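You operate a simulated robot arm through the tools that you are given. There is no shell and no other tool. Be economical: measure what you need, move in short steps, check, and stop when the job is done.

The job below is to be done with a simulated two-armed robot. You get a single attempt, and the scene is never put back.

Task
Shake the hopper down, then drop the dust into the dust bin.
Fine: shut the hopper valve first; shake till the window is nine tenths full; shut the gate once the window is empty, then open the valve again. Where these are worked on the way, their far stop is far enough and under half their travel is too little: hopper valve.

The check looks at the end state, three seconds after you hand in, the way a careful person would. Anything else that was tipped, shoved, dropped, spilled or broken makes it a failure.

Robot
Two 7-joint arms with two-finger grippers on one trunk, on a base that drives. Base frame: it is fixed to the floor where the robot stands at the start and does not move with it; the origin is under the middle of the robot, x ahead of it, y to its left, z up. Lengths are in cm, angles in degrees, forces in N, time in s.
The left shoulder is at the start at [5.3, 21.6, 122], the right one opposite. With the tool pointing down near the work surface each hand reaches from about 10 to 66 cm from the robot's upright axis, wherever it stands, measured 20 degrees to its own side. Places, roughly: dust catch [50, 20, 70]; dust drawer [60, 30, 50]; dust gate [50, 30, 80]; dust window [50, 30, 90]; hopper valve [50, 0, 120]; shaker lever [20, 40, 130]. Payload 3.18 kg a hand.
The TCP of each hand is the grasp point between the finger pads, 3 cm short of the fingertips. In the tool frame z runs along the fingers and y along their closing line. Largest opening 14.4 cm; the body of the gripper starts 10.3 cm behind the TCP.
Orientation is that of the tool frame in the base frame, as [roll, pitch, yaw] about the fixed x, y, z axes, in that order (R = Rz(yaw) Ry(pitch) Rx(roll)). With the fingers straight down and closing along the base's y, the tool's x points along the base's -x, its y along +y and its z along -z.

Tools
- The arms move only by the tool jog_arm. It takes "left_series", "right_series" or both (then of equal length, played together; a hand with none holds still); each is a list of rows, each an object of numbers (a shift or turn left out is 0, a gripper value left out holds the last): "x", "y", "z": the shift along the tool's x, y, z in cm; "rx", "ry", "rz": the turn, a rotation vector about the tool's x, y, z in degrees; "claw": the finger opening in cm, from 0 to 14.4. In form: [{"x": .., "y": .., "z": .., "rx": .., "ry": .., "rz": .., "claw": ..}, ...]. A call has 1 to 12 rows; each row is the pose to reach, as a shift and turn from the pose commanded when the call began, along the tool's axes at that moment. Each row takes 0.2 s and may step no farther than 5 cm and 8.6 degrees from the row before; otherwise, or with a gripper value out of range, the whole call is refused. Where a pose cannot be reached the arm comes as near as it can. A force on the tool above 90 N (or 10 N above the force at the start of the call, whichever is more), or a blocked arm, ends the call early, and 0.2 s more pass. Each finger halts on what it meets, pressing with about 34 N; the grip force reading is that of the motor and also rises with nothing between the fingers. The clock runs only during rows and for 0.2 s after the last one: add rows that repeat a pose to give the fingers time. The reply holds the time, the measured pose of the TCP, the force on the tool along the base axes, the opening and the grip force, in the units named above and with some noise, with the torque about the TCP (base axes, N m) and any sound that the robot's microphone picked up.
- Cameras (640 x 400 px; columns grow to the right, rows downward): "scene" is now at [11.88, 4.69, 142.19]; the picture's right is [0.55, -0.84, 0.00], its down [-0.37, -0.24, -0.89] and it looks along [0.75, 0.49, -0.45] (base axes); focal length 214 px, centre (320, 200). "left" rides on the left gripper at [7.6, -1.6, -14.3] in its tool frame; the picture's right is [0.21, 0.98, 0.00], its down [-0.84, 0.18, -0.51] and it looks along [-0.50, 0.11, 0.86] (tool axes); focal length 218 px, centre (320, 200). "right" rides on the right gripper at [7.6, 1.6, -14.3] in its tool frame; the picture's right is [-0.21, 0.98, 0.00], its down [-0.84, -0.18, -0.51] and it looks along [-0.50, -0.11, 0.86] (tool axes); focal length 218 px, centre (320, 200). There is no depth. A picture from a camera that has moved, and an enlarged one, comes with that camera's place and axes in the base frame and with its lens.
- get_image(camera): a new picture of that camera. It takes no simulated time.
- slide_trunk(by): slides the trunk up (or, below 0, down) by that many cm; the arms and the scene camera ride with it, the base frame stays. It gives what a move gives, with no picture.
- drive_base(legs): drives the robot by 1 to 6 legs, each [ahead, left, turn to the left] in cm, cm and degrees, along the robot's own axes; the way and the turn of a leg run together, so that a leg with both is an arc; at most 150 cm and 180 degrees a leg. The arms and the cameras ride along, it lands a little off, and it stops where it bumps. It gives what a move gives.
- pan_tilt(pan, tilt): turns the head with the scene camera to pan (to the left, within 80 degrees either way) and tilt (down, from -29 to 69), counted from straight ahead of the robot. It gives what a move gives.
- zoom(camera, box): a new picture of the part [left, top, right, bottom] of that camera's present view, enlarged. It takes no simulated time.
- close_job(): hands the job in; it is judged then, once.

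Go step by step. Nothing tells you exact positions but the pictures and the camera data: compare them with the known pose of the tool, close in by small moves and look again before you grip or let go. The budget is 120 turns and 100 pictures, counting those below and the enlarged ones. Unless the task says otherwise, let go and move clear before handing in, and close with one line.

The tools are called after "Call:" by a JSON object that holds its "method" and its "body". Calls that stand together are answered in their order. jog_arm: Moves the arms, as the interface text tells. Its arguments: {"type":"object","properties":{"left_series":{"type":"array"},"right_series":{"type":"array"}},"required":[]} The other tools are called the same way: slide_trunk (by) slides the trunk up or down; drive_base (legs) drives the base; pan_tilt (pan, tilt) turns the head that bears the scene camera; get_image (camera) takes a picture; zoom (camera, box) takes an enlarged picture of a part of a camera's view; close_job () hands the job in.

At the start:

```text
t: 0.0
left_ee_pos: [37.12, 43.34, 146.24]
left_orientation: [-180.0, 0.3, -180.0]
left_contact_force: [0.0, -0.2, 0.6]
left_ft_torque: [0.03, -0.02, 0.01]
left_finger_gap: 14.4
left_grasp_force: 0.1
right_ee_pos: [33.81, 5.75, 138.1]
right_orientation: [-179.9, 0.0, 179.9]
right_contact_force: [0.1, 0.3, 0.2]
right_ft_torque: [-0.03, 0.0, 0.02]
right_finger_gap: 14.37
right_grasp_force: 0.0
trunk travel left (down, up): [-30.0, 6.9]
robot x, y, heading: [0.08, 0.04, 0.3]
head pan, tilt: [33.1, 26.5]
```

scene: 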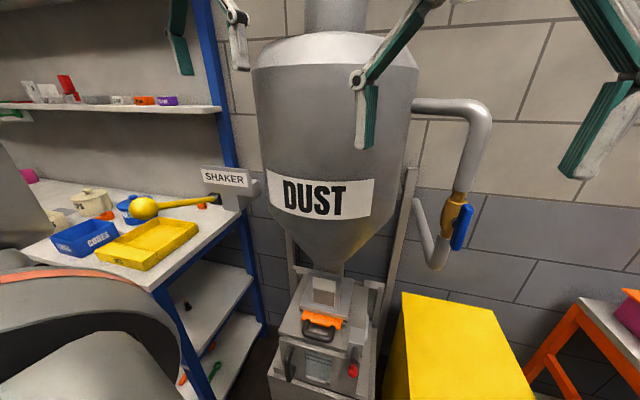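
right: 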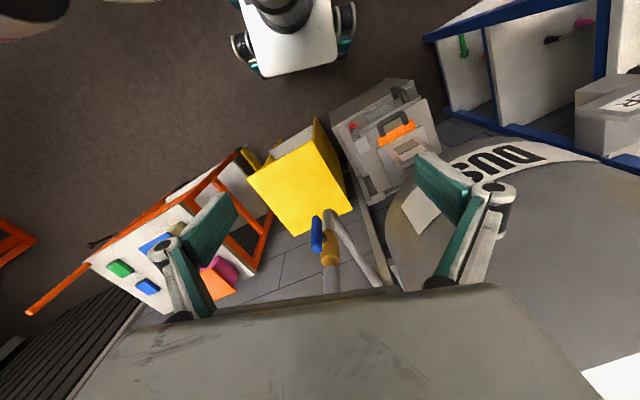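
left: 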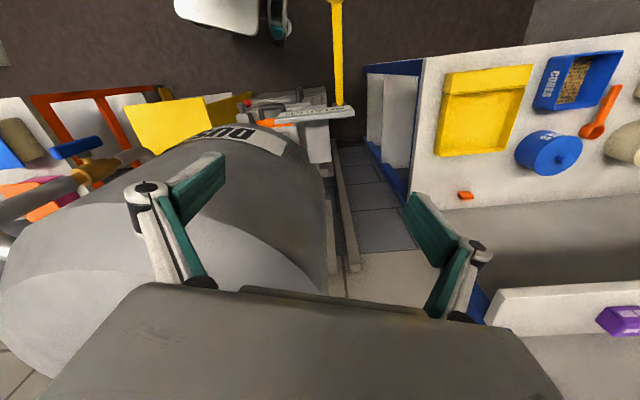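

The hopper stands ahead: shaker lever (yellow ball) left, blue valve handle right, and window, orange gate and drawer beneath. I'll enlarge the key parts.

Call:
{"method": "zoom", "body": {"camera": "scene", "box": [250, 240, 410, 400]}}

Call:
{"method": "zoom", "body": {"camera": "scene", "box": [380, 160, 540, 290]}}

Call:
{"method": "zoom", "body": {"camera": "scene", "box": [40, 140, 300, 300]}}

Call:
{"method": "zoom", "body": {"camera": "right", "box": [300, 60, 480, 300]}}

```text
2.50 times, centred on (330, 320) of scene
camera zoom: at [11.88, 4.69, 142.19], right [0.55, -0.84, 0.0], down [-0.37, -0.24, -0.89], along [0.75, 0.49, -0.45], focal length 536 px, centre (295, -100)
```

zoom: 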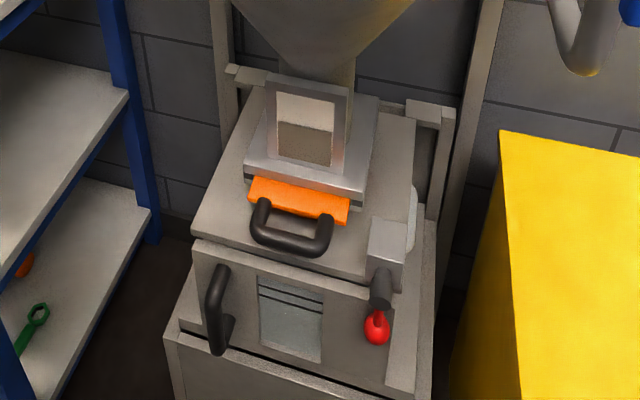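

```text
3.08 times, centred on (460, 225) of scene
camera zoom: at [11.88, 4.69, 142.19], right [0.55, -0.84, 0.0], down [-0.37, -0.24, -0.89], along [0.75, 0.49, -0.45], focal length 660 px, centre (-111, 123)
```

zoom: 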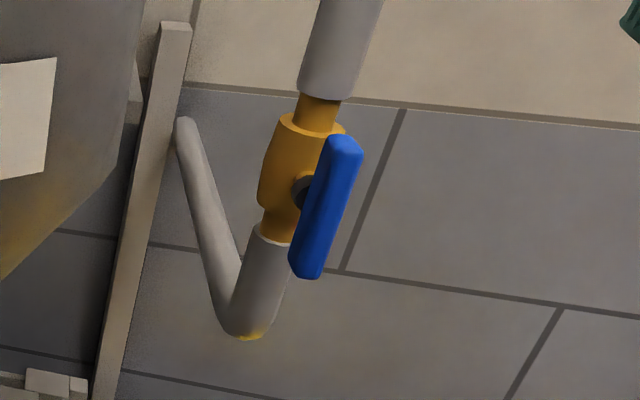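

```text
2.46 times, centred on (170, 220) of scene
camera zoom: at [11.88, 4.69, 142.19], right [0.55, -0.84, 0.0], down [-0.37, -0.24, -0.89], along [0.75, 0.49, -0.45], focal length 528 px, centre (689, 151)
```

zoom: 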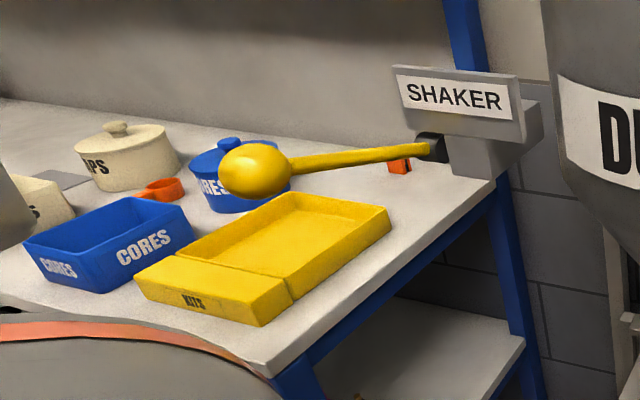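

```text
1.67 times, centred on (390, 180) of right
camera zoom: at [26.13, 7.38, 152.37], right [0.21, 0.98, 0.0], down [0.84, -0.18, 0.51], along [0.5, -0.11, -0.86], focal length 364 px, centre (203, 233)
```

zoom: 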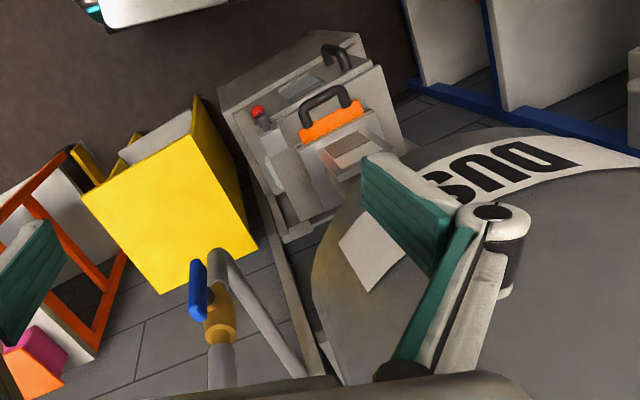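

The valve handle is near [51.5, 1, 121] and the gate near [48.7, 28, 79]; the hopper faces about (-0.94, -0.34). Next I look down at the drawer and catch.

Call:
{"method": "pan_tilt", "body": {"pan": 28, "tilt": 52}}

Call:
{"method": "get_image", "body": {"camera": "scene"}}

Call:
{"method": "zoom", "body": {"camera": "scene", "box": [230, 130, 390, 290]}}

```text
t: 0.9
left_ee_pos: [37.18, 43.32, 146.23]
left_orientation: [-179.9, 0.3, 179.9]
left_contact_force: [0.1, 0.1, 0.3]
left_ft_torque: [-0.02, 0.02, -0.03]
left_finger_gap: 14.41
left_grasp_force: 0.0
right_ee_pos: [33.79, 5.69, 138.04]
right_orientation: [180.0, 0.1, 180.0]
right_contact_force: [0.0, 0.8, 0.6]
right_ft_torque: [0.0, -0.03, 0.03]
right_finger_gap: 14.4
right_grasp_force: 0.0
trunk travel left (down, up): [-30.0, 6.9]
robot x, y, heading: [0.19, 0.17, 0.0]
head pan, tilt: [28.0, 52.0]
```

```text
92 pictures are left
camera scene: at [10.83, 3.21, 138.43], right [0.47, -0.88, 0.0], down [-0.7, -0.37, -0.62], along [0.54, 0.29, -0.79], focal length 214 px, centre (320, 200)
```

scene: 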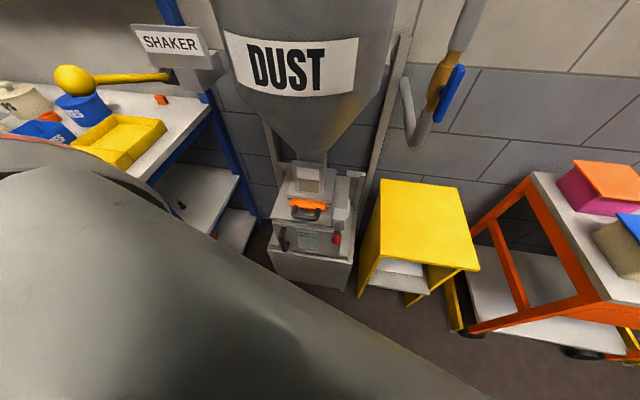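

```text
2.50 times, centred on (310, 210) of scene
camera zoom: at [10.83, 3.21, 138.43], right [0.47, -0.88, 0.0], down [-0.7, -0.37, -0.62], along [0.54, 0.29, -0.79], focal length 536 px, centre (345, 175)
```

zoom: 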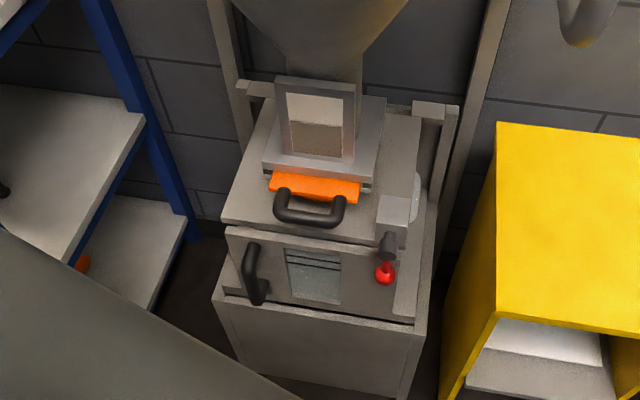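

The yellow box is a stool, so the drawer under the gate is the bin; the catch appears to hang over the drawer front. I turn the right hand to point forward for the valve.

Call:
{"method": "jog_arm", "body": {"right_series": [{"ry": -8.2, "z": -1}, {"ry": -16.4, "z": -1}, {"ry": -24.6, "z": -1}, {"ry": -32.8, "z": -1}, {"ry": -41, "z": -1}, {"ry": -49.2, "z": -1}, {"ry": -57.4, "z": -1}, {"ry": -65.6, "z": -1}, {"ry": -73.8, "z": -1}, {"ry": -82, "z": -1}, {"ry": -90, "z": -1}]}}

```text
t: 1.9
left_ee_pos: [37.27, 43.24, 146.3]
left_orientation: [-180.0, 0.2, 180.0]
left_contact_force: [0.6, 0.4, -0.1]
left_ft_torque: [0.0, 0.02, 0.0]
left_finger_gap: 14.4
left_grasp_force: 0.0
right_ee_pos: [35.0, 5.41, 140.09]
right_orientation: [177.6, 30.8, 176.8]
right_contact_force: [6.4, 4.9, 18.8]
right_ft_torque: [-0.14, 3.57, -0.92]
right_finger_gap: 14.4
right_grasp_force: 0.1
trunk travel left (down, up): [-30.0, 6.9]
robot x, y, heading: [0.34, 0.14, 0.1]
head pan, tilt: [28.0, 52.0]
stopped in row 4 (right hand): the force on the tool passed its limit at 118 N (the readings are from after the stop); the commanded pose is now the measured one
```

Something was met while turning; I look at the hand.

Call:
{"method": "pan_tilt", "body": {"pan": 5, "tilt": 10}}

Call:
{"method": "get_image", "body": {"camera": "scene"}}

Call:
{"method": "get_image", "body": {"camera": "right"}}

Call:
{"method": "get_image", "body": {"camera": "left"}}

```text
t: 3.0
left_ee_pos: [37.09, 43.35, 146.18]
left_orientation: [-180.0, 0.3, -180.0]
left_contact_force: [0.3, 0.1, 0.5]
left_ft_torque: [0.0, 0.01, 0.0]
left_finger_gap: 14.4
left_grasp_force: 0.2
right_ee_pos: [35.59, 5.31, 140.59]
right_orientation: [176.4, 31.0, 175.5]
right_contact_force: [75.8, -19.7, 69.3]
right_ft_torque: [2.69, 18.0, 2.12]
right_finger_gap: 14.38
right_grasp_force: 0.1
trunk travel left (down, up): [-30.0, 6.9]
robot x, y, heading: [0.26, -0.03, 0.0]
head pan, tilt: [5.0, 10.0]
```

```text
90 pictures are left
camera scene: at [11.6, 2.47, 138.97], right [0.35, -0.94, 0.0], down [-0.69, -0.26, -0.67], along [0.63, 0.24, -0.74], focal length 214 px, centre (320, 200)
```

scene: 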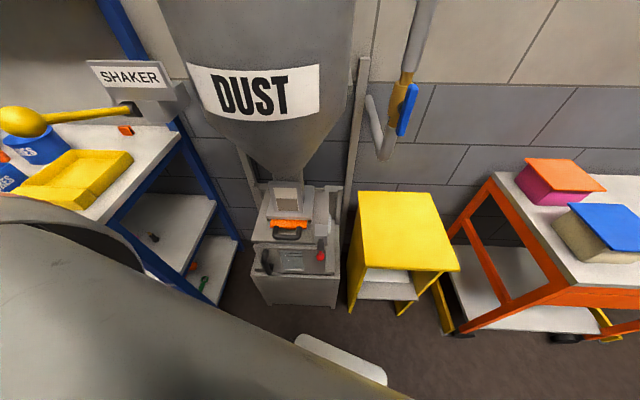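

```text
89 pictures are left
camera right: at [21.69, 7.11, 148.95], right [0.22, 0.96, 0.16], down [0.45, -0.25, 0.86], along [0.87, -0.12, -0.49], focal length 218 px, centre (320, 200)
```

right: 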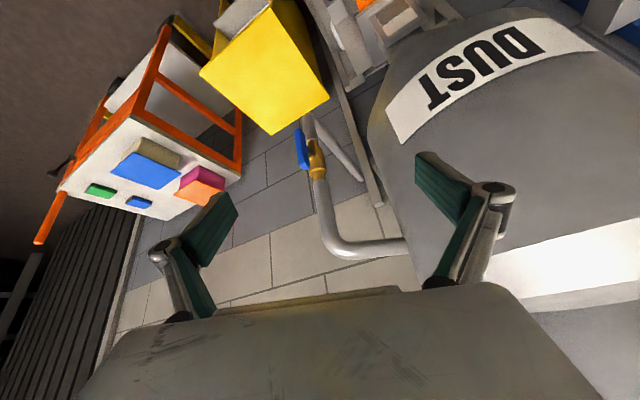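

```text
88 pictures are left
camera left: at [29.51, 41.72, 160.43], right [-0.21, 0.98, 0.0], down [0.84, 0.18, 0.51], along [0.5, 0.1, -0.86], focal length 218 px, centre (320, 200)
```

left: 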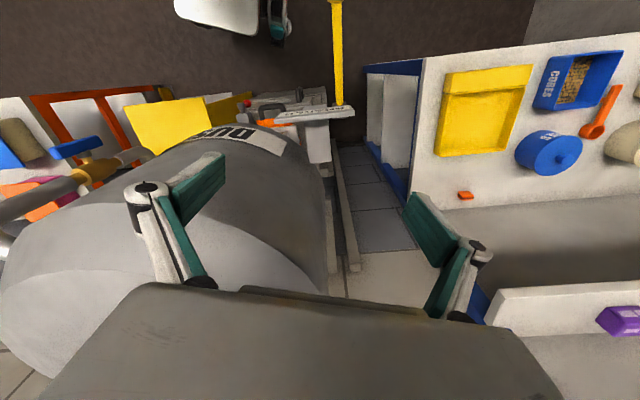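

The right hand is pressing on the robot's own head. I move it away, to the right and forward.

Call:
{"method": "jog_arm", "body": {"right_series": [{"x": -1.5, "z": 1, "y": -2}, {"x": -3, "z": 2, "y": -4}, {"x": -4, "z": 2.5, "y": -7}, {"x": -5, "z": 3, "y": -10}, {"x": -5, "z": 3, "y": -14}]}}

Call:
{"method": "pan_tilt", "body": {"pan": 5, "tilt": 20}}

Call:
{"method": "get_image", "body": {"camera": "scene"}}

```text
t: 4.2
left_ee_pos: [37.05, 43.04, 146.32]
left_orientation: [180.0, 0.2, -180.0]
left_contact_force: [-0.7, -1.1, 0.7]
left_ft_torque: [0.04, -0.06, -0.01]
left_finger_gap: 14.39
left_grasp_force: 0.2
right_ee_pos: [40.11, -8.75, 139.54]
right_orientation: [178.0, 30.9, 177.3]
right_contact_force: [-0.1, -0.9, -1.3]
right_ft_torque: [0.08, -0.04, 0.01]
right_finger_gap: 14.38
right_grasp_force: 0.1
trunk travel left (down, up): [-30.0, 6.9]
robot x, y, heading: [0.32, 0.23, -0.1]
head pan, tilt: [5.0, 10.0]
```

```text
t: 4.9
left_ee_pos: [37.22, 43.39, 146.22]
left_orientation: [180.0, 0.4, -180.0]
left_contact_force: [0.3, -0.2, -0.5]
left_ft_torque: [0.01, 0.01, 0.03]
left_finger_gap: 14.4
left_grasp_force: 0.1
right_ee_pos: [40.23, -8.45, 139.57]
right_orientation: [178.0, 30.9, 177.3]
right_contact_force: [0.2, -0.1, 1.1]
right_ft_torque: [-0.04, -0.01, 0.0]
right_finger_gap: 14.4
right_grasp_force: 0.1
trunk travel left (down, up): [-30.0, 6.9]
robot x, y, heading: [0.26, -0.2, 0.3]
head pan, tilt: [5.0, 20.0]
```

```text
87 pictures are left
camera scene: at [13.49, 0.54, 143.25], right [0.09, -1.0, 0.0], down [-0.34, -0.03, -0.94], along [0.94, 0.08, -0.34], focal length 214 px, centre (320, 200)
```

scene: 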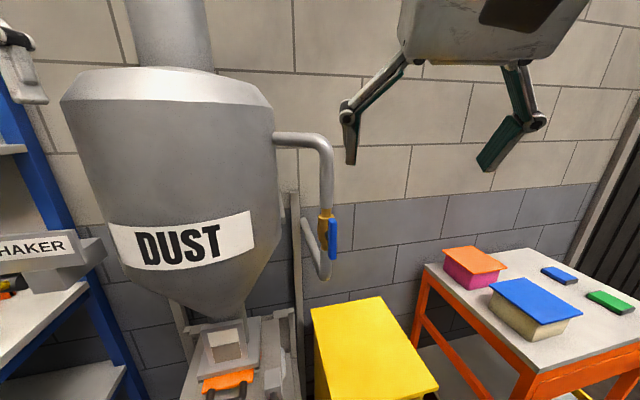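

Clear now. I finish turning the hand to horizontal while lowering it to valve height.

Call:
{"method": "jog_arm", "body": {"right_series": [{"x": 1.5, "z": 3.3}, {"x": 3, "z": 6.6}, {"x": 4.5, "z": 9.8}, {"x": 6, "z": 13.1}, {"x": 7.5, "z": 16.4}, {"x": 7.5, "z": 16.4, "ry": -8.4, "y": -1}, {"x": 7.5, "z": 16.4, "ry": -16.8, "y": -2}, {"x": 7.5, "z": 16.4, "ry": -25.2, "y": -3}, {"x": 7.5, "z": 16.4, "ry": -33.6, "y": -4}, {"x": 7.5, "z": 16.4, "ry": -42, "y": -4}, {"x": 7.5, "z": 16.4, "ry": -50.4, "y": -4}, {"x": 7.5, "z": 16.4, "ry": -58.8, "y": -4}]}}

Call:
{"method": "get_image", "body": {"camera": "scene"}}

Call:
{"method": "get_image", "body": {"camera": "right"}}

```text
t: 7.7
left_ee_pos: [37.3, 43.19, 146.32]
left_orientation: [-180.0, 0.3, 180.0]
left_contact_force: [0.3, 1.0, 0.5]
left_ft_torque: [0.03, 0.0, 0.03]
left_finger_gap: 14.39
left_grasp_force: 0.0
right_ee_pos: [46.96, -8.9, 123.97]
right_orientation: [93.6, 81.1, 88.7]
right_contact_force: [0.1, -0.1, -0.2]
right_ft_torque: [0.03, 0.03, -0.01]
right_finger_gap: 14.41
right_grasp_force: 0.1
right hand out of reach, approached as far as the arm can: row 9, 10, 11, 12
trunk travel left (down, up): [-30.0, 6.9]
robot x, y, heading: [0.02, 0.03, -0.1]
head pan, tilt: [5.0, 20.0]
stopped in row 12 (right hand): the arm was blocked; the commanded pose is now the measured one
```

```text
86 pictures are left
camera scene: at [13.51, 0.4, 143.24], right [0.09, -1.0, 0.0], down [-0.34, -0.03, -0.94], along [0.94, 0.08, -0.34], focal length 214 px, centre (320, 200)
```

scene: 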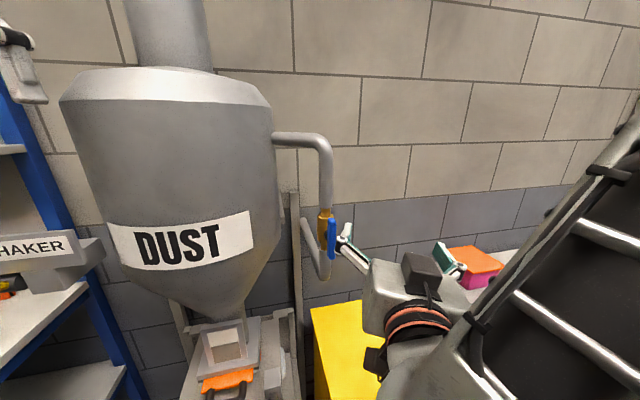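

```text
85 pictures are left
camera right: at [32.91, -4.92, 116.81], right [0.08, 0.93, 0.36], down [-0.52, -0.26, 0.81], along [0.85, -0.25, 0.47], focal length 218 px, centre (320, 200)
```

right: 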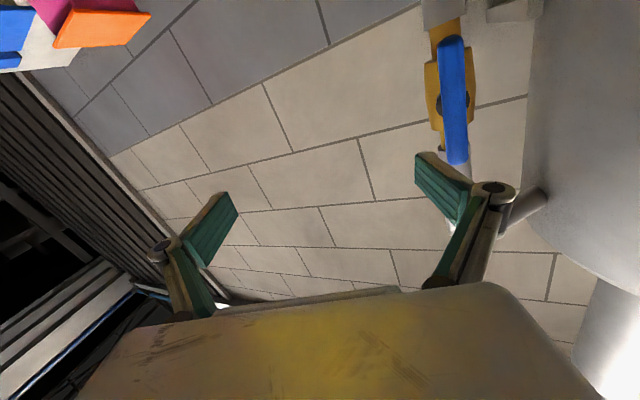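

The hand is nearly level, and the handle spans about z 118–127 at [51, 2]. I back off, then yaw left to face the valve squarely.

Call:
{"method": "jog_arm", "body": {"right_series": [{"z": -3}, {"z": -5.1, "x": 1, "y": 1, "rz": -3}, {"z": -5.1, "x": 2, "y": 3, "rx": -4, "rz": -6}, {"z": -5.1, "x": 2.5, "y": 5, "rx": -8, "rz": -9}, {"z": -5.1, "x": 3.2, "y": 7.2, "rx": -14, "rz": -9}, {"z": -5.1, "x": 3.2, "y": 7.2, "rx": -20, "rz": -9}, {"z": -5.1, "x": 3.2, "y": 7.2, "rx": -24.5, "rz": -9}]}}

Call:
{"method": "get_image", "body": {"camera": "right"}}

```text
t: 8.8
left_ee_pos: [37.15, 43.17, 146.39]
left_orientation: [-180.0, 0.3, -179.9]
left_contact_force: [0.5, -0.4, 0.6]
left_ft_torque: [0.0, -0.03, -0.01]
left_finger_gap: 14.4
left_grasp_force: 0.0
right_ee_pos: [43.89, -4.53, 125.41]
right_orientation: [90.4, 82.5, 91.1]
right_contact_force: [0.0, -0.3, -0.2]
right_ft_torque: [0.0, 0.03, 0.05]
right_finger_gap: 14.38
right_grasp_force: 0.0
right hand out of reach, approached as far as the arm can: row 1, 2, 3, 4, 5
trunk travel left (down, up): [-30.0, 6.9]
robot x, y, heading: [-0.11, 0.08, -0.0]
head pan, tilt: [5.0, 20.0]
stopped in row 5 (right hand): the arm was blocked; the commanded pose is now the measured one
```

```text
84 pictures are left
camera right: at [29.59, -2.08, 117.97], right [-0.01, 0.94, 0.33], down [-0.5, -0.29, 0.81], along [0.86, -0.16, 0.48], focal length 218 px, centre (320, 200)
```

right: 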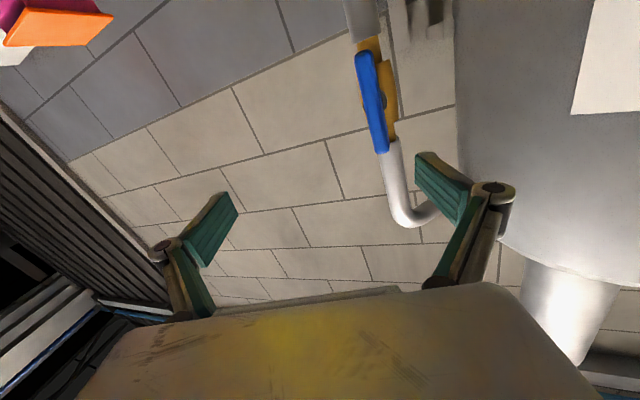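

The arm is at its joint limits here. Backing up and turning the base toward the hopper will help, so I check the left side first.

Call:
{"method": "pan_tilt", "body": {"pan": 65, "tilt": 25}}

Call:
{"method": "get_image", "body": {"camera": "scene"}}

```text
t: 10.1
left_ee_pos: [37.3, 43.37, 146.31]
left_orientation: [-179.9, 0.3, -180.0]
left_contact_force: [1.3, 0.7, 1.0]
left_ft_torque: [0.03, -0.01, 0.02]
left_finger_gap: 14.37
left_grasp_force: 0.1
right_ee_pos: [44.03, -4.66, 125.29]
right_orientation: [90.3, 82.6, 90.9]
right_contact_force: [-0.8, 0.2, -0.2]
right_ft_torque: [-0.03, -0.02, 0.03]
right_finger_gap: 14.43
right_grasp_force: 0.2
trunk travel left (down, up): [-30.0, 6.9]
robot x, y, heading: [-0.25, 0.16, -0.0]
head pan, tilt: [65.0, 25.0]
```

```text
83 pictures are left
camera scene: at [8.11, 8.03, 142.44], right [0.91, -0.42, 0.0], down [-0.18, -0.38, -0.91], along [0.38, 0.82, -0.42], focal length 214 px, centre (320, 200)
```

scene: 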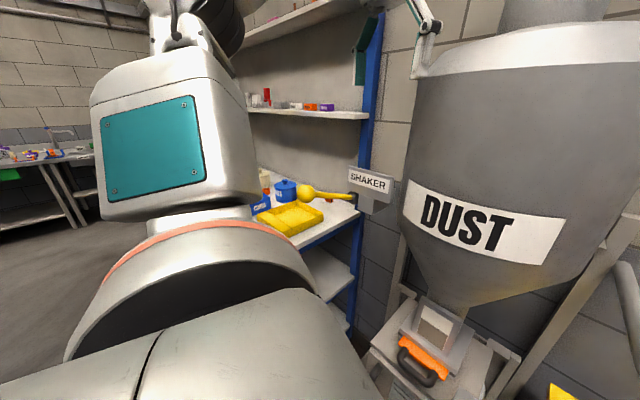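

The left side and rear look free, so I back up 15 cm and turn left 20°.

Call:
{"method": "drive_base", "body": {"legs": [[-15, 0, 0], [0, 0, 20]]}}

Call:
{"method": "pan_tilt", "body": {"pan": 0, "tilt": 25}}

Call:
{"method": "get_image", "body": {"camera": "scene"}}

Call:
{"method": "get_image", "body": {"camera": "right"}}

```text
t: 12.5
left_ee_pos: [5.14, 53.43, 146.36]
left_orientation: [-179.9, 0.3, -160.1]
left_contact_force: [1.1, 0.4, 1.0]
left_ft_torque: [0.0, -0.02, 0.0]
left_finger_gap: 14.39
left_grasp_force: 0.0
right_ee_pos: [27.91, 10.73, 125.4]
right_orientation: [90.4, 82.6, 110.8]
right_contact_force: [0.0, 0.3, -0.7]
right_ft_torque: [0.0, -0.01, -0.01]
right_finger_gap: 14.43
right_grasp_force: 0.0
trunk travel left (down, up): [-30.0, 6.9]
robot x, y, heading: [-14.97, -0.1, 19.8]
head pan, tilt: [65.0, 25.0]
```

```text
t: 13.9
left_ee_pos: [5.33, 53.42, 146.26]
left_orientation: [-179.8, 0.2, -160.1]
left_contact_force: [-0.9, -0.2, 0.4]
left_ft_torque: [-0.02, 0.0, -0.04]
left_finger_gap: 14.37
left_grasp_force: 0.0
right_ee_pos: [28.02, 10.55, 125.25]
right_orientation: [90.4, 82.5, 110.9]
right_contact_force: [0.5, 0.9, 0.2]
right_ft_torque: [0.02, -0.02, 0.0]
right_finger_gap: 14.42
right_grasp_force: 0.1
trunk travel left (down, up): [-30.0, 6.9]
robot x, y, heading: [-15.18, 0.13, 19.8]
head pan, tilt: [0.0, 25.0]
```

```text
82 pictures are left
camera scene: at [-2.41, 4.35, 142.44], right [0.34, -0.94, 0.0], down [-0.4, -0.14, -0.91], along [0.85, 0.31, -0.42], focal length 214 px, centre (320, 200)
```

scene: 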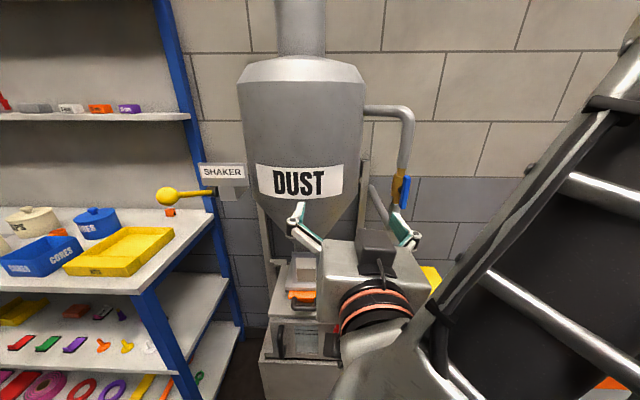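

```text
81 pictures are left
camera right: at [13.6, 8.13, 117.99], right [-0.33, 0.88, 0.33], down [-0.37, -0.45, 0.81], along [0.87, 0.14, 0.48], focal length 218 px, centre (320, 200)
```

right: 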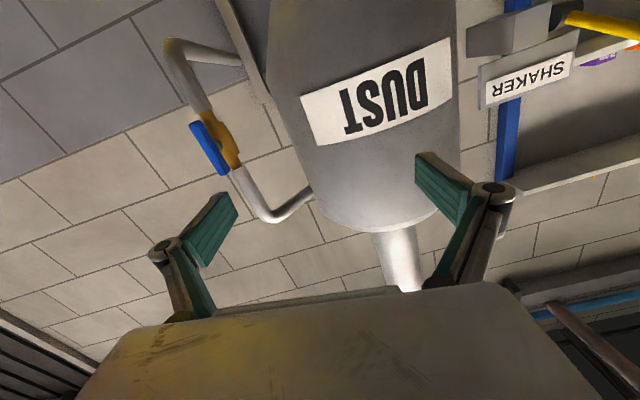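

The hopper is now square ahead and the hand points along the valve axis. Next comes the pre-grasp in front of the handle.

Call:
{"method": "jog_arm", "body": {"right_series": [{"y": -4.2, "x": 0.2, "rz": -2, "claw": 8}, {"y": -8.4, "x": 0.4, "z": 1, "rz": -4}, {"y": -12.6, "x": 0.6, "z": 3, "rz": -6}, {"y": -15.5, "x": 0.8, "z": 6, "rz": -7}, {"y": -16.9, "x": 0.9, "z": 10, "rz": -7}]}}

Call:
{"method": "get_image", "body": {"camera": "right"}}

Call:
{"method": "get_image", "body": {"camera": "scene"}}

```text
t: 14.8
left_ee_pos: [5.21, 53.36, 146.18]
left_orientation: [-179.9, 0.4, -160.1]
left_contact_force: [0.7, 0.2, 0.1]
left_ft_torque: [0.0, 0.0, -0.02]
left_finger_gap: 14.42
left_grasp_force: 0.0
right_ee_pos: [38.19, 5.72, 127.98]
right_orientation: [87.5, 77.0, 106.3]
right_contact_force: [0.2, 0.5, 0.5]
right_ft_torque: [0.01, 0.01, -0.01]
right_finger_gap: 8.02
right_grasp_force: 0.1
right hand out of reach, approached as far as the arm can: row 1, 2, 3, 4
trunk travel left (down, up): [-30.0, 6.9]
robot x, y, heading: [-14.94, -0.12, 19.7]
head pan, tilt: [0.0, 25.0]
stopped in row 4 (right hand): the arm was blocked; the commanded pose is now the measured one
```

```text
80 pictures are left
camera right: at [23.68, 4.25, 120.73], right [-0.29, 0.86, 0.42], down [-0.37, -0.51, 0.78], along [0.88, 0.07, 0.47], focal length 218 px, centre (320, 200)
```

right: 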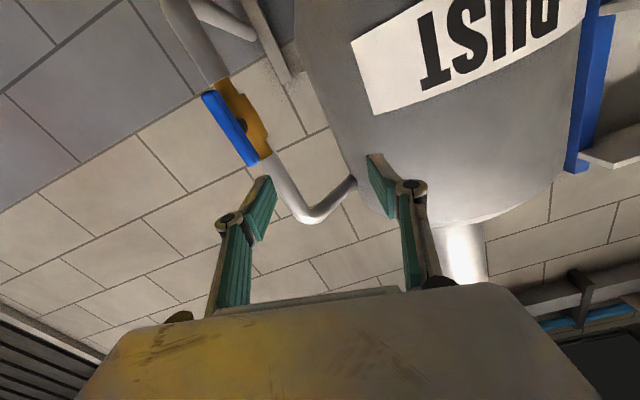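

```text
79 pictures are left
camera scene: at [-2.35, 4.33, 142.43], right [0.34, -0.94, 0.0], down [-0.4, -0.14, -0.91], along [0.85, 0.31, -0.42], focal length 214 px, centre (320, 200)
```

scene: 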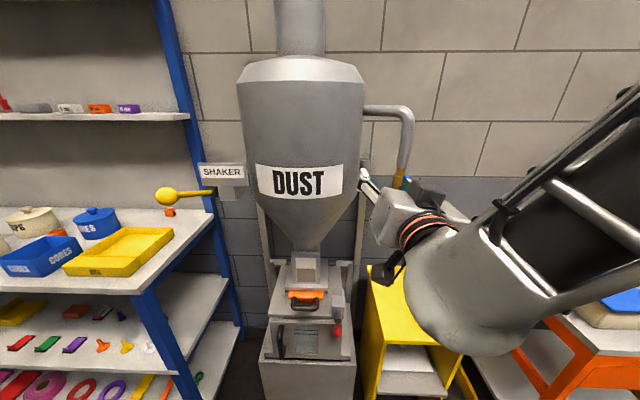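

The wrist roll is at a limit, but a closed fist can push the handle end without needing roll. I close the fingers and move to the left of the handle's upper end.

Call:
{"method": "jog_arm", "body": {"right_series": [{"y": -1.5, "x": 0.5, "z": 0.9, "claw": 0}, {"y": -3, "x": 1, "z": 1.8}, {"y": -4.6, "x": 1.5, "z": 2.7}, {"y": -4.6, "x": 1.5, "z": 2.7}]}}

Call:
{"method": "get_image", "body": {"camera": "right"}}

```text
t: 15.9
left_ee_pos: [5.2, 53.3, 146.33]
left_orientation: [-179.9, 0.4, -160.1]
left_contact_force: [-0.3, 0.5, -0.5]
left_ft_torque: [0.02, 0.0, 0.01]
left_finger_gap: 14.41
left_grasp_force: 0.1
right_ee_pos: [39.98, 3.39, 127.87]
right_orientation: [89.2, 70.7, 104.6]
right_contact_force: [0.0, -0.3, 0.3]
right_ft_torque: [0.0, -0.04, -0.04]
right_finger_gap: 0.0
right_grasp_force: 30.3
right hand out of reach, approached as far as the arm can: row 1, 2, 3, 4
trunk travel left (down, up): [-30.0, 6.9]
robot x, y, heading: [-14.96, -0.14, 19.9]
head pan, tilt: [0.0, 25.0]
stopped in row 4 (right hand): the arm was blocked; the commanded pose is now the measured one
```

```text
78 pictures are left
camera right: at [25.22, 3.46, 121.0], right [-0.23, 0.82, 0.52], down [-0.37, -0.57, 0.73], along [0.9, -0.03, 0.44], focal length 218 px, centre (320, 200)
```

right: 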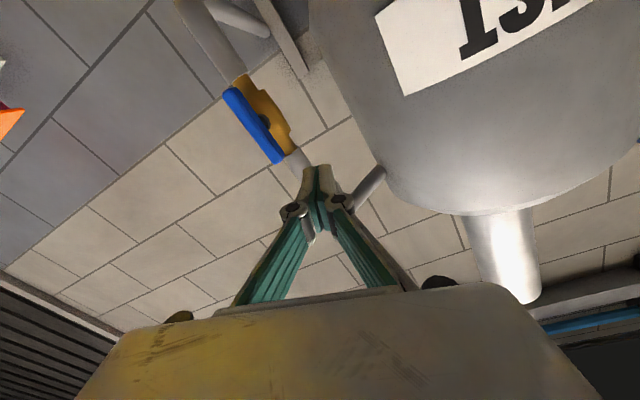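

The limit grows as the hand moves right, so I roll it the other way (+rz) to free the wrist.

Call:
{"method": "jog_arm", "body": {"right_series": [{"rz": 8}, {"rz": 16}, {"rz": 24}, {"rz": 32}, {"rz": 40}, {"rz": 48}]}}

Call:
{"method": "get_image", "body": {"camera": "right"}}

```text
t: 17.4
left_ee_pos: [5.26, 53.3, 146.24]
left_orientation: [-180.0, 0.2, -160.0]
left_contact_force: [-0.2, 0.8, 0.5]
left_ft_torque: [0.01, 0.01, -0.05]
left_finger_gap: 14.42
left_grasp_force: 0.0
right_ee_pos: [39.93, 3.51, 127.65]
right_orientation: [89.8, 23.0, 105.5]
right_contact_force: [0.2, 0.4, 0.7]
right_ft_torque: [0.02, 0.0, -0.02]
right_finger_gap: 0.0
right_grasp_force: 30.2
trunk travel left (down, up): [-30.0, 6.9]
robot x, y, heading: [-14.96, -0.06, 19.7]
head pan, tilt: [0.0, 25.0]
```

```text
77 pictures are left
camera right: at [24.09, 7.2, 126.11], right [-0.05, 0.18, 0.98], down [-0.26, -0.95, 0.16], along [0.96, -0.25, 0.1], focal length 218 px, centre (320, 200)
```

right: 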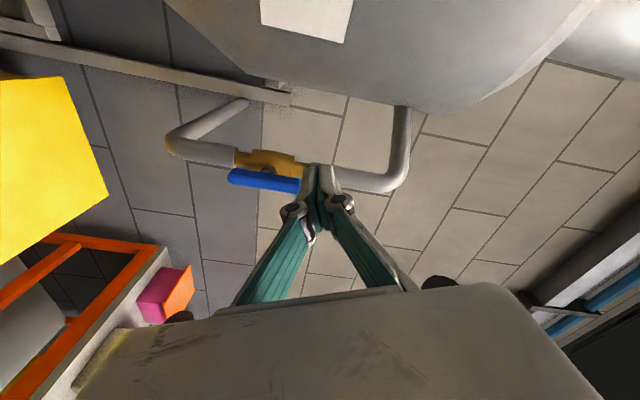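

That freed it. I move the fist to just left of the handle's upper end, tips level with the handle.

Call:
{"method": "jog_arm", "body": {"right_series": [{"y": -1.5, "z": 2}, {"y": -2.9, "z": 4}, {"y": -2.9, "z": 6}, {"y": -2.9, "z": 7.7}]}}

Call:
{"method": "get_image", "body": {"camera": "right"}}

Call:
{"method": "zoom", "body": {"camera": "scene", "box": [320, 120, 480, 220]}}

```text
t: 18.4
left_ee_pos: [5.38, 53.45, 146.18]
left_orientation: [-179.9, 0.2, -160.1]
left_contact_force: [0.1, 0.7, -0.5]
left_ft_torque: [0.02, 0.07, 0.0]
left_finger_gap: 14.38
left_grasp_force: 0.0
right_ee_pos: [44.53, 7.33, 126.91]
right_orientation: [90.4, 23.5, 105.1]
right_contact_force: [1.1, 0.0, -0.7]
right_ft_torque: [0.01, 0.0, -0.01]
right_finger_gap: 0.02
right_grasp_force: 30.4
right hand out of reach, approached as far as the arm can: row 1, 2, 3, 4
trunk travel left (down, up): [-30.0, 6.9]
robot x, y, heading: [-14.76, -0.13, 19.8]
head pan, tilt: [0.0, 25.0]
```

```text
76 pictures are left
camera right: at [28.66, 11.08, 125.51], right [-0.04, 0.19, 0.98], down [-0.27, -0.95, 0.17], along [0.96, -0.26, 0.09], focal length 218 px, centre (320, 200)
```

right: 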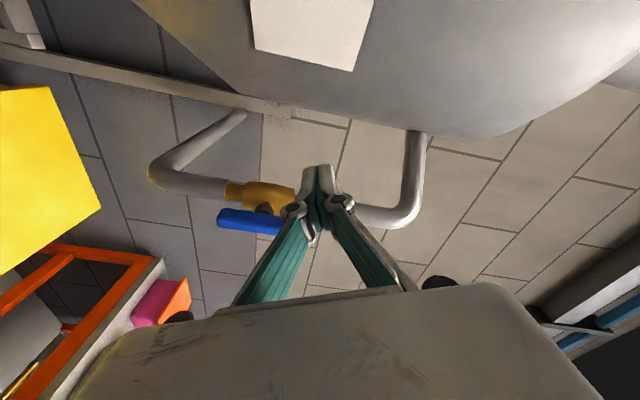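

```text
4.00 times, centred on (400, 170) of scene
camera zoom: at [-2.24, 4.38, 142.41], right [0.34, -0.94, 0.0], down [-0.4, -0.14, -0.91], along [0.85, 0.31, -0.42], focal length 858 px, centre (0, 320)
```

zoom: 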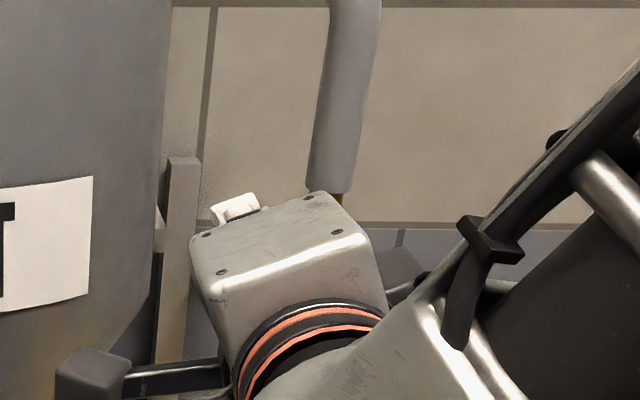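

The arm is still too folded. I back the base off another 18 cm along its heading to give the arm room to extend.

Call:
{"method": "drive_base", "body": {"legs": [[-18, 0, 0]]}}

Call:
{"method": "jog_arm", "body": {"right_series": [{"z": 4}, {"z": 8}, {"z": 12}]}}

Call:
{"method": "get_image", "body": {"camera": "right"}}

Call:
{"method": "get_image", "body": {"camera": "scene"}}

```text
t: 19.9
left_ee_pos: [-11.47, 47.56, 146.22]
left_orientation: [-179.8, 0.3, -160.0]
left_contact_force: [0.7, -0.3, 0.2]
left_ft_torque: [0.03, -0.02, -0.03]
left_finger_gap: 14.4
left_grasp_force: 0.1
right_ee_pos: [27.6, 1.35, 127.38]
right_orientation: [90.3, 23.1, 105.1]
right_contact_force: [0.0, 0.0, 0.3]
right_ft_torque: [0.0, 0.02, -0.02]
right_finger_gap: 0.02
right_grasp_force: 30.8
trunk travel left (down, up): [-30.0, 6.9]
robot x, y, heading: [-31.52, -6.2, 20.1]
head pan, tilt: [0.0, 25.0]
```

```text
t: 20.6
left_ee_pos: [-11.0, 47.44, 146.17]
left_orientation: [-179.9, 0.1, -160.1]
left_contact_force: [-0.3, 0.3, -0.4]
left_ft_torque: [0.05, 0.07, -0.02]
left_finger_gap: 14.38
left_grasp_force: 0.0
right_ee_pos: [38.45, 6.48, 128.73]
right_orientation: [91.4, 23.2, 104.8]
right_contact_force: [0.3, 1.0, -0.8]
right_ft_torque: [0.05, -0.02, 0.01]
right_finger_gap: 0.0
right_grasp_force: 30.9
right hand out of reach, approached as far as the arm can: row 1, 2, 3
trunk travel left (down, up): [-30.0, 6.9]
robot x, y, heading: [-31.28, -5.83, 19.9]
head pan, tilt: [0.0, 25.0]
```

```text
74 pictures are left
camera right: at [22.7, 10.36, 127.65], right [-0.03, 0.19, 0.98], down [-0.28, -0.94, 0.18], along [0.96, -0.27, 0.08], focal length 218 px, centre (320, 200)
```

right: 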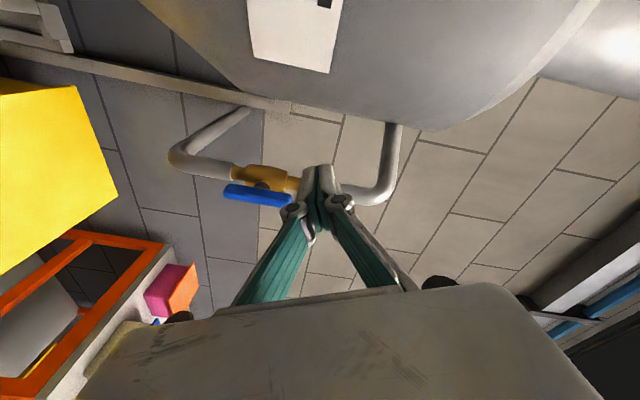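

```text
73 pictures are left
camera scene: at [-18.75, -1.66, 142.4], right [0.34, -0.94, 0.0], down [-0.4, -0.14, -0.91], along [0.85, 0.31, -0.42], focal length 214 px, centre (320, 200)
```

scene: 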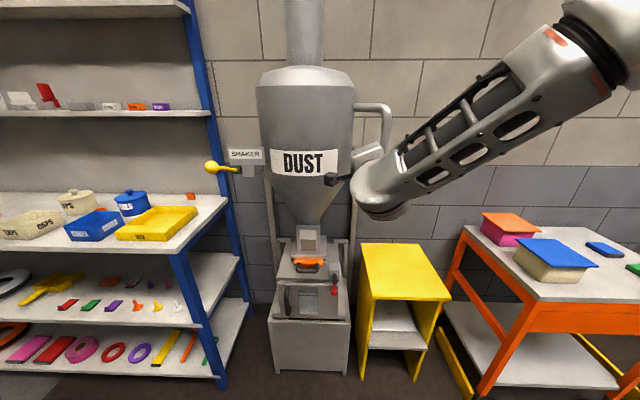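

The hand now extends well. I shift it right and slightly down to see whether it moves freely there.

Call:
{"method": "jog_arm", "body": {"right_series": [{"x": -3.2, "y": -2.4}, {"x": -6.5, "y": -4.9}, {"x": -6.5, "y": -4.9}]}}

```text
t: 21.4
left_ee_pos: [-11.39, 47.5, 146.26]
left_orientation: [-179.9, 0.4, -160.1]
left_contact_force: [0.4, 0.4, -0.3]
left_ft_torque: [-0.04, 0.0, 0.01]
left_finger_gap: 14.41
left_grasp_force: 0.0
right_ee_pos: [38.77, 2.36, 131.48]
right_orientation: [92.4, 23.3, 104.8]
right_contact_force: [0.6, -0.7, 0.7]
right_ft_torque: [0.03, 0.0, -0.05]
right_finger_gap: 0.0
right_grasp_force: 30.9
right hand out of reach, approached as far as the arm can: row 1, 2, 3
trunk travel left (down, up): [-30.0, 6.9]
robot x, y, heading: [-31.7, -6.14, 19.6]
head pan, tilt: [0.0, 25.0]
```

The wrist limit eases when the hand is higher relative to the shoulder, so I lower the trunk.

Call:
{"method": "slide_trunk", "body": {"by": -14}}

Call:
{"method": "jog_arm", "body": {"right_series": [{"y": 3, "x": -1}, {"y": 6, "x": -2}, {"y": 6, "x": -4}]}}

Call:
{"method": "get_image", "body": {"camera": "right"}}

```text
t: 23.1
left_ee_pos: [-9.76, 47.97, 130.96]
left_orientation: [-180.0, -1.7, -160.0]
left_contact_force: [0.3, -0.3, 1.6]
left_ft_torque: [0.03, -0.13, 0.04]
left_finger_gap: 14.4
left_grasp_force: 0.0
right_ee_pos: [44.2, 4.33, 99.44]
right_orientation: [109.4, 23.6, 111.5]
right_contact_force: [-0.8, 0.5, 0.1]
right_ft_torque: [-0.03, 0.02, -0.03]
right_finger_gap: 0.0
right_grasp_force: 30.6
trunk travel left (down, up): [-16.0, 20.9]
robot x, y, heading: [-31.81, -5.89, 20.0]
head pan, tilt: [0.0, 25.0]
```

```text
t: 23.9
left_ee_pos: [-9.56, 47.88, 130.85]
left_orientation: [-179.9, -1.9, -160.1]
left_contact_force: [-0.8, 0.0, 0.5]
left_ft_torque: [0.05, 0.02, 0.0]
left_finger_gap: 14.41
left_grasp_force: 0.0
right_ee_pos: [46.92, 3.7, 106.01]
right_orientation: [109.6, 23.6, 111.5]
right_contact_force: [-0.2, -0.2, -0.3]
right_ft_torque: [0.02, -0.03, 0.02]
right_finger_gap: 0.02
right_grasp_force: 30.4
trunk travel left (down, up): [-16.0, 20.9]
robot x, y, heading: [-31.36, -5.97, 19.9]
head pan, tilt: [0.0, 25.0]
```

```text
72 pictures are left
camera right: at [31.28, 7.8, 108.69], right [0.24, 0.29, 0.93], down [-0.22, -0.92, 0.34], along [0.95, -0.28, -0.16], focal length 218 px, centre (320, 200)
```

right: 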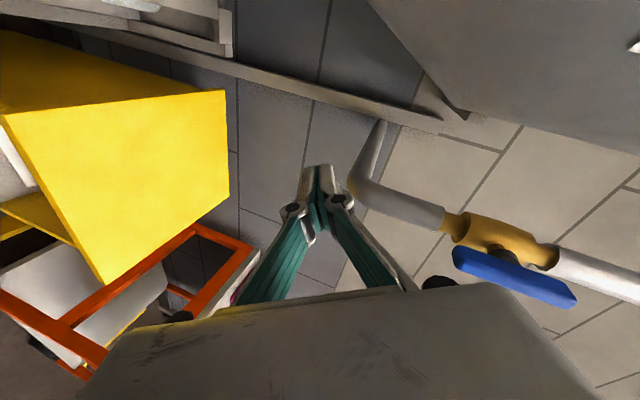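

The trunk slide changed the hand's attitude a bit (about 18° nose-down) but it now moves freely. I swing the fist round to the right of the handle's lower end.

Call:
{"method": "jog_arm", "body": {"right_series": [{"z": -4}, {"x": -3, "y": 2, "z": -6}, {"x": -6, "y": 4, "z": -8}, {"x": -9, "y": 5.5, "z": -8}, {"x": -12.1, "y": 7.1, "z": -8}, {"x": -12.1, "y": 7.1, "z": -8}]}}

Call:
{"method": "get_image", "body": {"camera": "right"}}

```text
t: 25.3
left_ee_pos: [-9.58, 48.08, 130.75]
left_orientation: [-179.9, -1.8, -160.0]
left_contact_force: [0.0, -0.9, -0.2]
left_ft_torque: [-0.01, -0.02, 0.01]
left_finger_gap: 14.4
left_grasp_force: 0.1
right_ee_pos: [44.65, -4.84, 119.28]
right_orientation: [109.7, 23.7, 111.5]
right_contact_force: [-0.3, -0.1, 0.1]
right_ft_torque: [-0.01, -0.03, -0.04]
right_finger_gap: 0.03
right_grasp_force: 30.4
trunk travel left (down, up): [-16.0, 20.9]
robot x, y, heading: [-31.59, -5.8, 20.0]
head pan, tilt: [0.0, 25.0]
```

```text
71 pictures are left
camera right: at [29.22, -0.75, 122.0], right [0.24, 0.29, 0.93], down [-0.22, -0.92, 0.34], along [0.95, -0.28, -0.16], focal length 218 px, centre (320, 200)
```

right: 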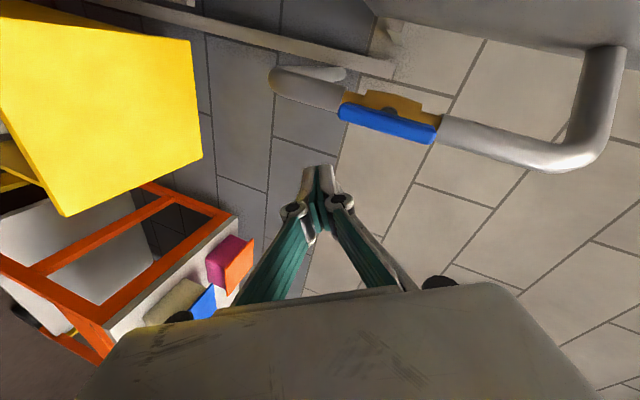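

Good reach now. I advance the fist beside the lower end of the handle, on its right.

Call:
{"method": "jog_arm", "body": {"right_series": [{"x": 0.05, "y": 1.2, "z": 3}, {"x": 0.1, "y": 2.3, "z": 6}, {"x": 0.1, "y": 2.3, "z": 6}]}}

Call:
{"method": "get_image", "body": {"camera": "right"}}

Call:
{"method": "zoom", "body": {"camera": "scene", "box": [320, 80, 440, 180]}}

```text
t: 26.1
left_ee_pos: [-9.66, 47.98, 130.94]
left_orientation: [-179.9, -1.8, -160.1]
left_contact_force: [0.0, 0.6, 0.1]
left_ft_torque: [0.02, 0.0, 0.01]
left_finger_gap: 14.39
left_grasp_force: 0.0
right_ee_pos: [50.31, -2.44, 119.59]
right_orientation: [109.5, 23.7, 111.4]
right_contact_force: [0.1, -0.5, -0.6]
right_ft_torque: [0.0, 0.05, 0.0]
right_finger_gap: 0.0
right_grasp_force: 30.9
trunk travel left (down, up): [-16.0, 20.9]
robot x, y, heading: [-31.59, -6.22, 20.0]
head pan, tilt: [0.0, 25.0]
```

```text
70 pictures are left
camera right: at [34.95, 1.63, 122.32], right [0.24, 0.29, 0.93], down [-0.22, -0.92, 0.34], along [0.95, -0.28, -0.16], focal length 218 px, centre (320, 200)
```

right: 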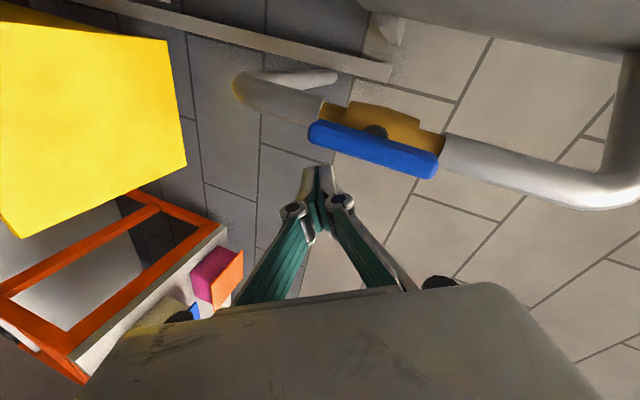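

```text
4.00 times, centred on (380, 130) of scene
camera zoom: at [-10.68, 1.33, 127.75], right [0.34, -0.94, 0.0], down [-0.4, -0.14, -0.91], along [0.85, 0.31, -0.42], focal length 858 px, centre (80, 480)
```

zoom: 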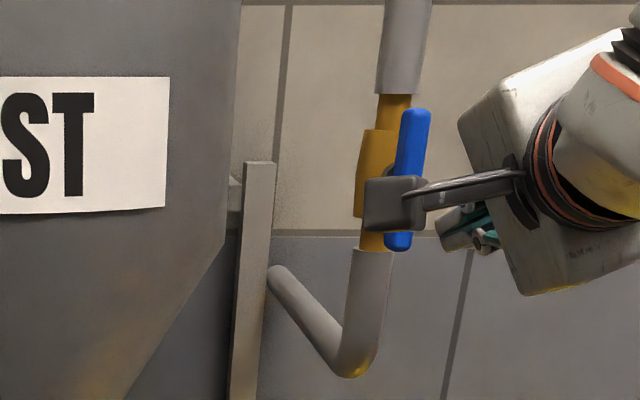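

The fist is about 4 cm right of the handle's lower end. I push it left along the arc.

Call:
{"method": "jog_arm", "body": {"right_series": [{"x": 1.56, "y": 0.67, "z": -0.17}, {"x": 2.6, "y": 0.75, "z": -0.2}, {"x": 3.4, "y": 0.9, "z": -0.2}, {"x": 4.3, "y": 1.35, "z": -0.3}, {"x": 5.1, "y": 1.9, "z": -0.45}]}}

Call:
{"method": "get_image", "body": {"camera": "right"}}

```text
t: 27.3
left_ee_pos: [-9.55, 48.08, 130.9]
left_orientation: [-179.9, -1.9, -160.1]
left_contact_force: [1.3, -0.5, 1.1]
left_ft_torque: [0.02, -0.02, 0.05]
left_finger_gap: 14.38
left_grasp_force: 0.1
right_ee_pos: [48.63, 2.68, 119.21]
right_orientation: [109.6, 23.7, 111.5]
right_contact_force: [0.3, 0.3, -1.0]
right_ft_torque: [-0.04, -0.08, -0.03]
right_finger_gap: 0.01
right_grasp_force: 30.5
trunk travel left (down, up): [-16.0, 20.9]
robot x, y, heading: [-31.51, -5.82, 19.8]
head pan, tilt: [0.0, 25.0]
```

```text
68 pictures are left
camera right: at [33.12, 6.82, 121.98], right [0.24, 0.29, 0.93], down [-0.22, -0.92, 0.34], along [0.95, -0.28, -0.16], focal length 218 px, centre (320, 200)
```

right: 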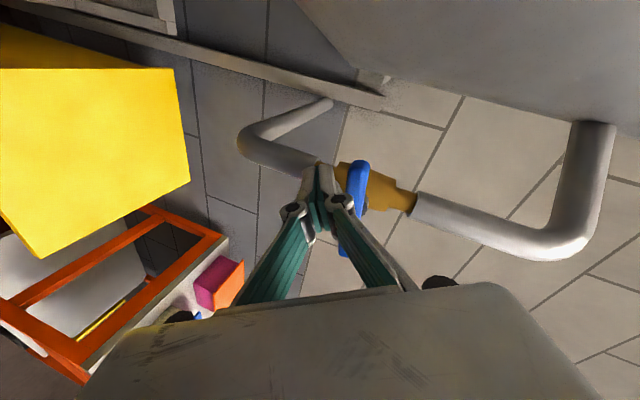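

The handle turned freely to about 75°. I push on up to the stop.

Call:
{"method": "jog_arm", "body": {"right_series": [{"x": 0.49, "y": 0.84, "z": -0.1}, {"x": 0.54, "y": 1.69, "z": -0.3}, {"x": 0.22, "y": 2.38, "z": -0.5}, {"x": -0.1, "y": 3.1, "z": -0.8}]}}

Call:
{"method": "get_image", "body": {"camera": "right"}}

```text
t: 28.3
left_ee_pos: [-9.27, 47.75, 130.76]
left_orientation: [180.0, -2.2, -160.1]
left_contact_force: [0.0, -0.3, -0.1]
left_ft_torque: [0.0, 0.03, -0.03]
left_finger_gap: 14.41
left_grasp_force: 0.1
right_ee_pos: [48.67, 3.42, 119.59]
right_orientation: [112.8, 23.3, 112.2]
right_contact_force: [-40.4, -30.0, -71.0]
right_ft_torque: [0.35, -0.9, 0.17]
right_finger_gap: 0.0
right_grasp_force: 30.6
trunk travel left (down, up): [-16.0, 20.9]
robot x, y, heading: [-31.72, -5.76, 20.0]
head pan, tilt: [0.0, 25.0]
```

```text
67 pictures are left
camera right: at [33.3, 7.71, 123.03], right [0.29, 0.3, 0.91], down [-0.21, -0.91, 0.36], along [0.93, -0.3, -0.2], focal length 218 px, centre (320, 200)
```

right: 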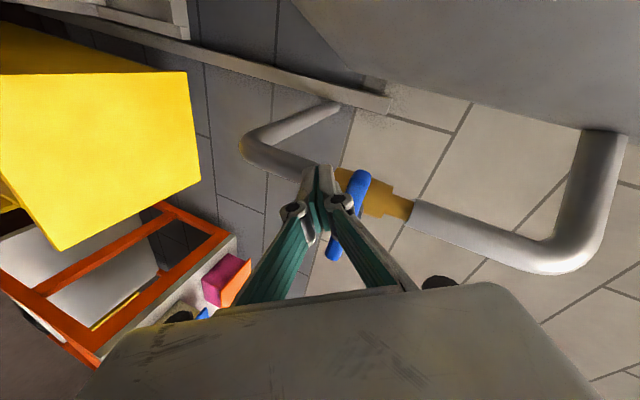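

The handle is horizontal against its stop: valve shut. I back the fist off downward and away.

Call:
{"method": "jog_arm", "body": {"right_series": [{"x": 0.8, "y": -1.9, "z": 0}, {"x": 1, "y": -2.5, "z": -4}, {"x": 0, "y": -2.5, "z": -8}, {"x": -3, "y": -3, "z": -12}]}}

Call:
{"method": "zoom", "body": {"camera": "right", "box": [200, 40, 520, 240]}}

Call:
{"method": "get_image", "body": {"camera": "scene"}}

```text
refused: row 4 steps farther than a row can; nothing moved
```

```text
2.00 times, centred on (360, 140) of right
camera zoom: at [33.3, 7.71, 123.03], right [0.29, 0.3, 0.91], down [-0.21, -0.91, 0.36], along [0.93, -0.3, -0.2], focal length 436 px, centre (240, 320)
```

zoom: 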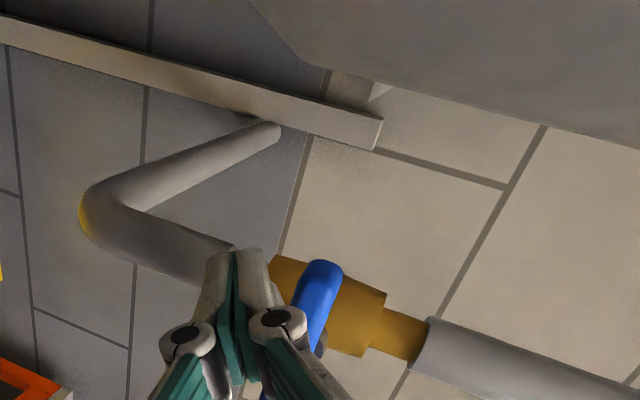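

```text
65 pictures are left
camera scene: at [-10.39, 1.06, 127.56], right [0.34, -0.94, 0.0], down [-0.4, -0.14, -0.91], along [0.85, 0.31, -0.42], focal length 214 px, centre (320, 200)
```

scene: 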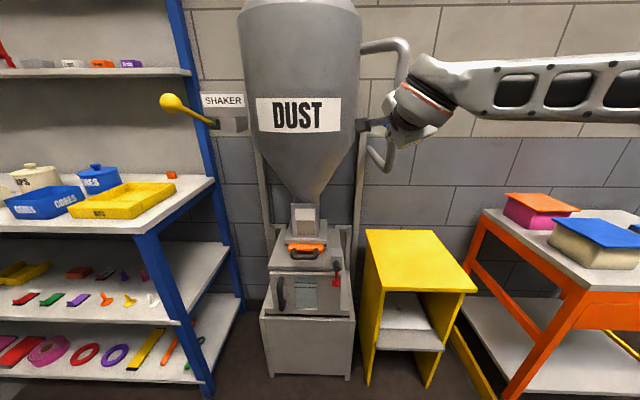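

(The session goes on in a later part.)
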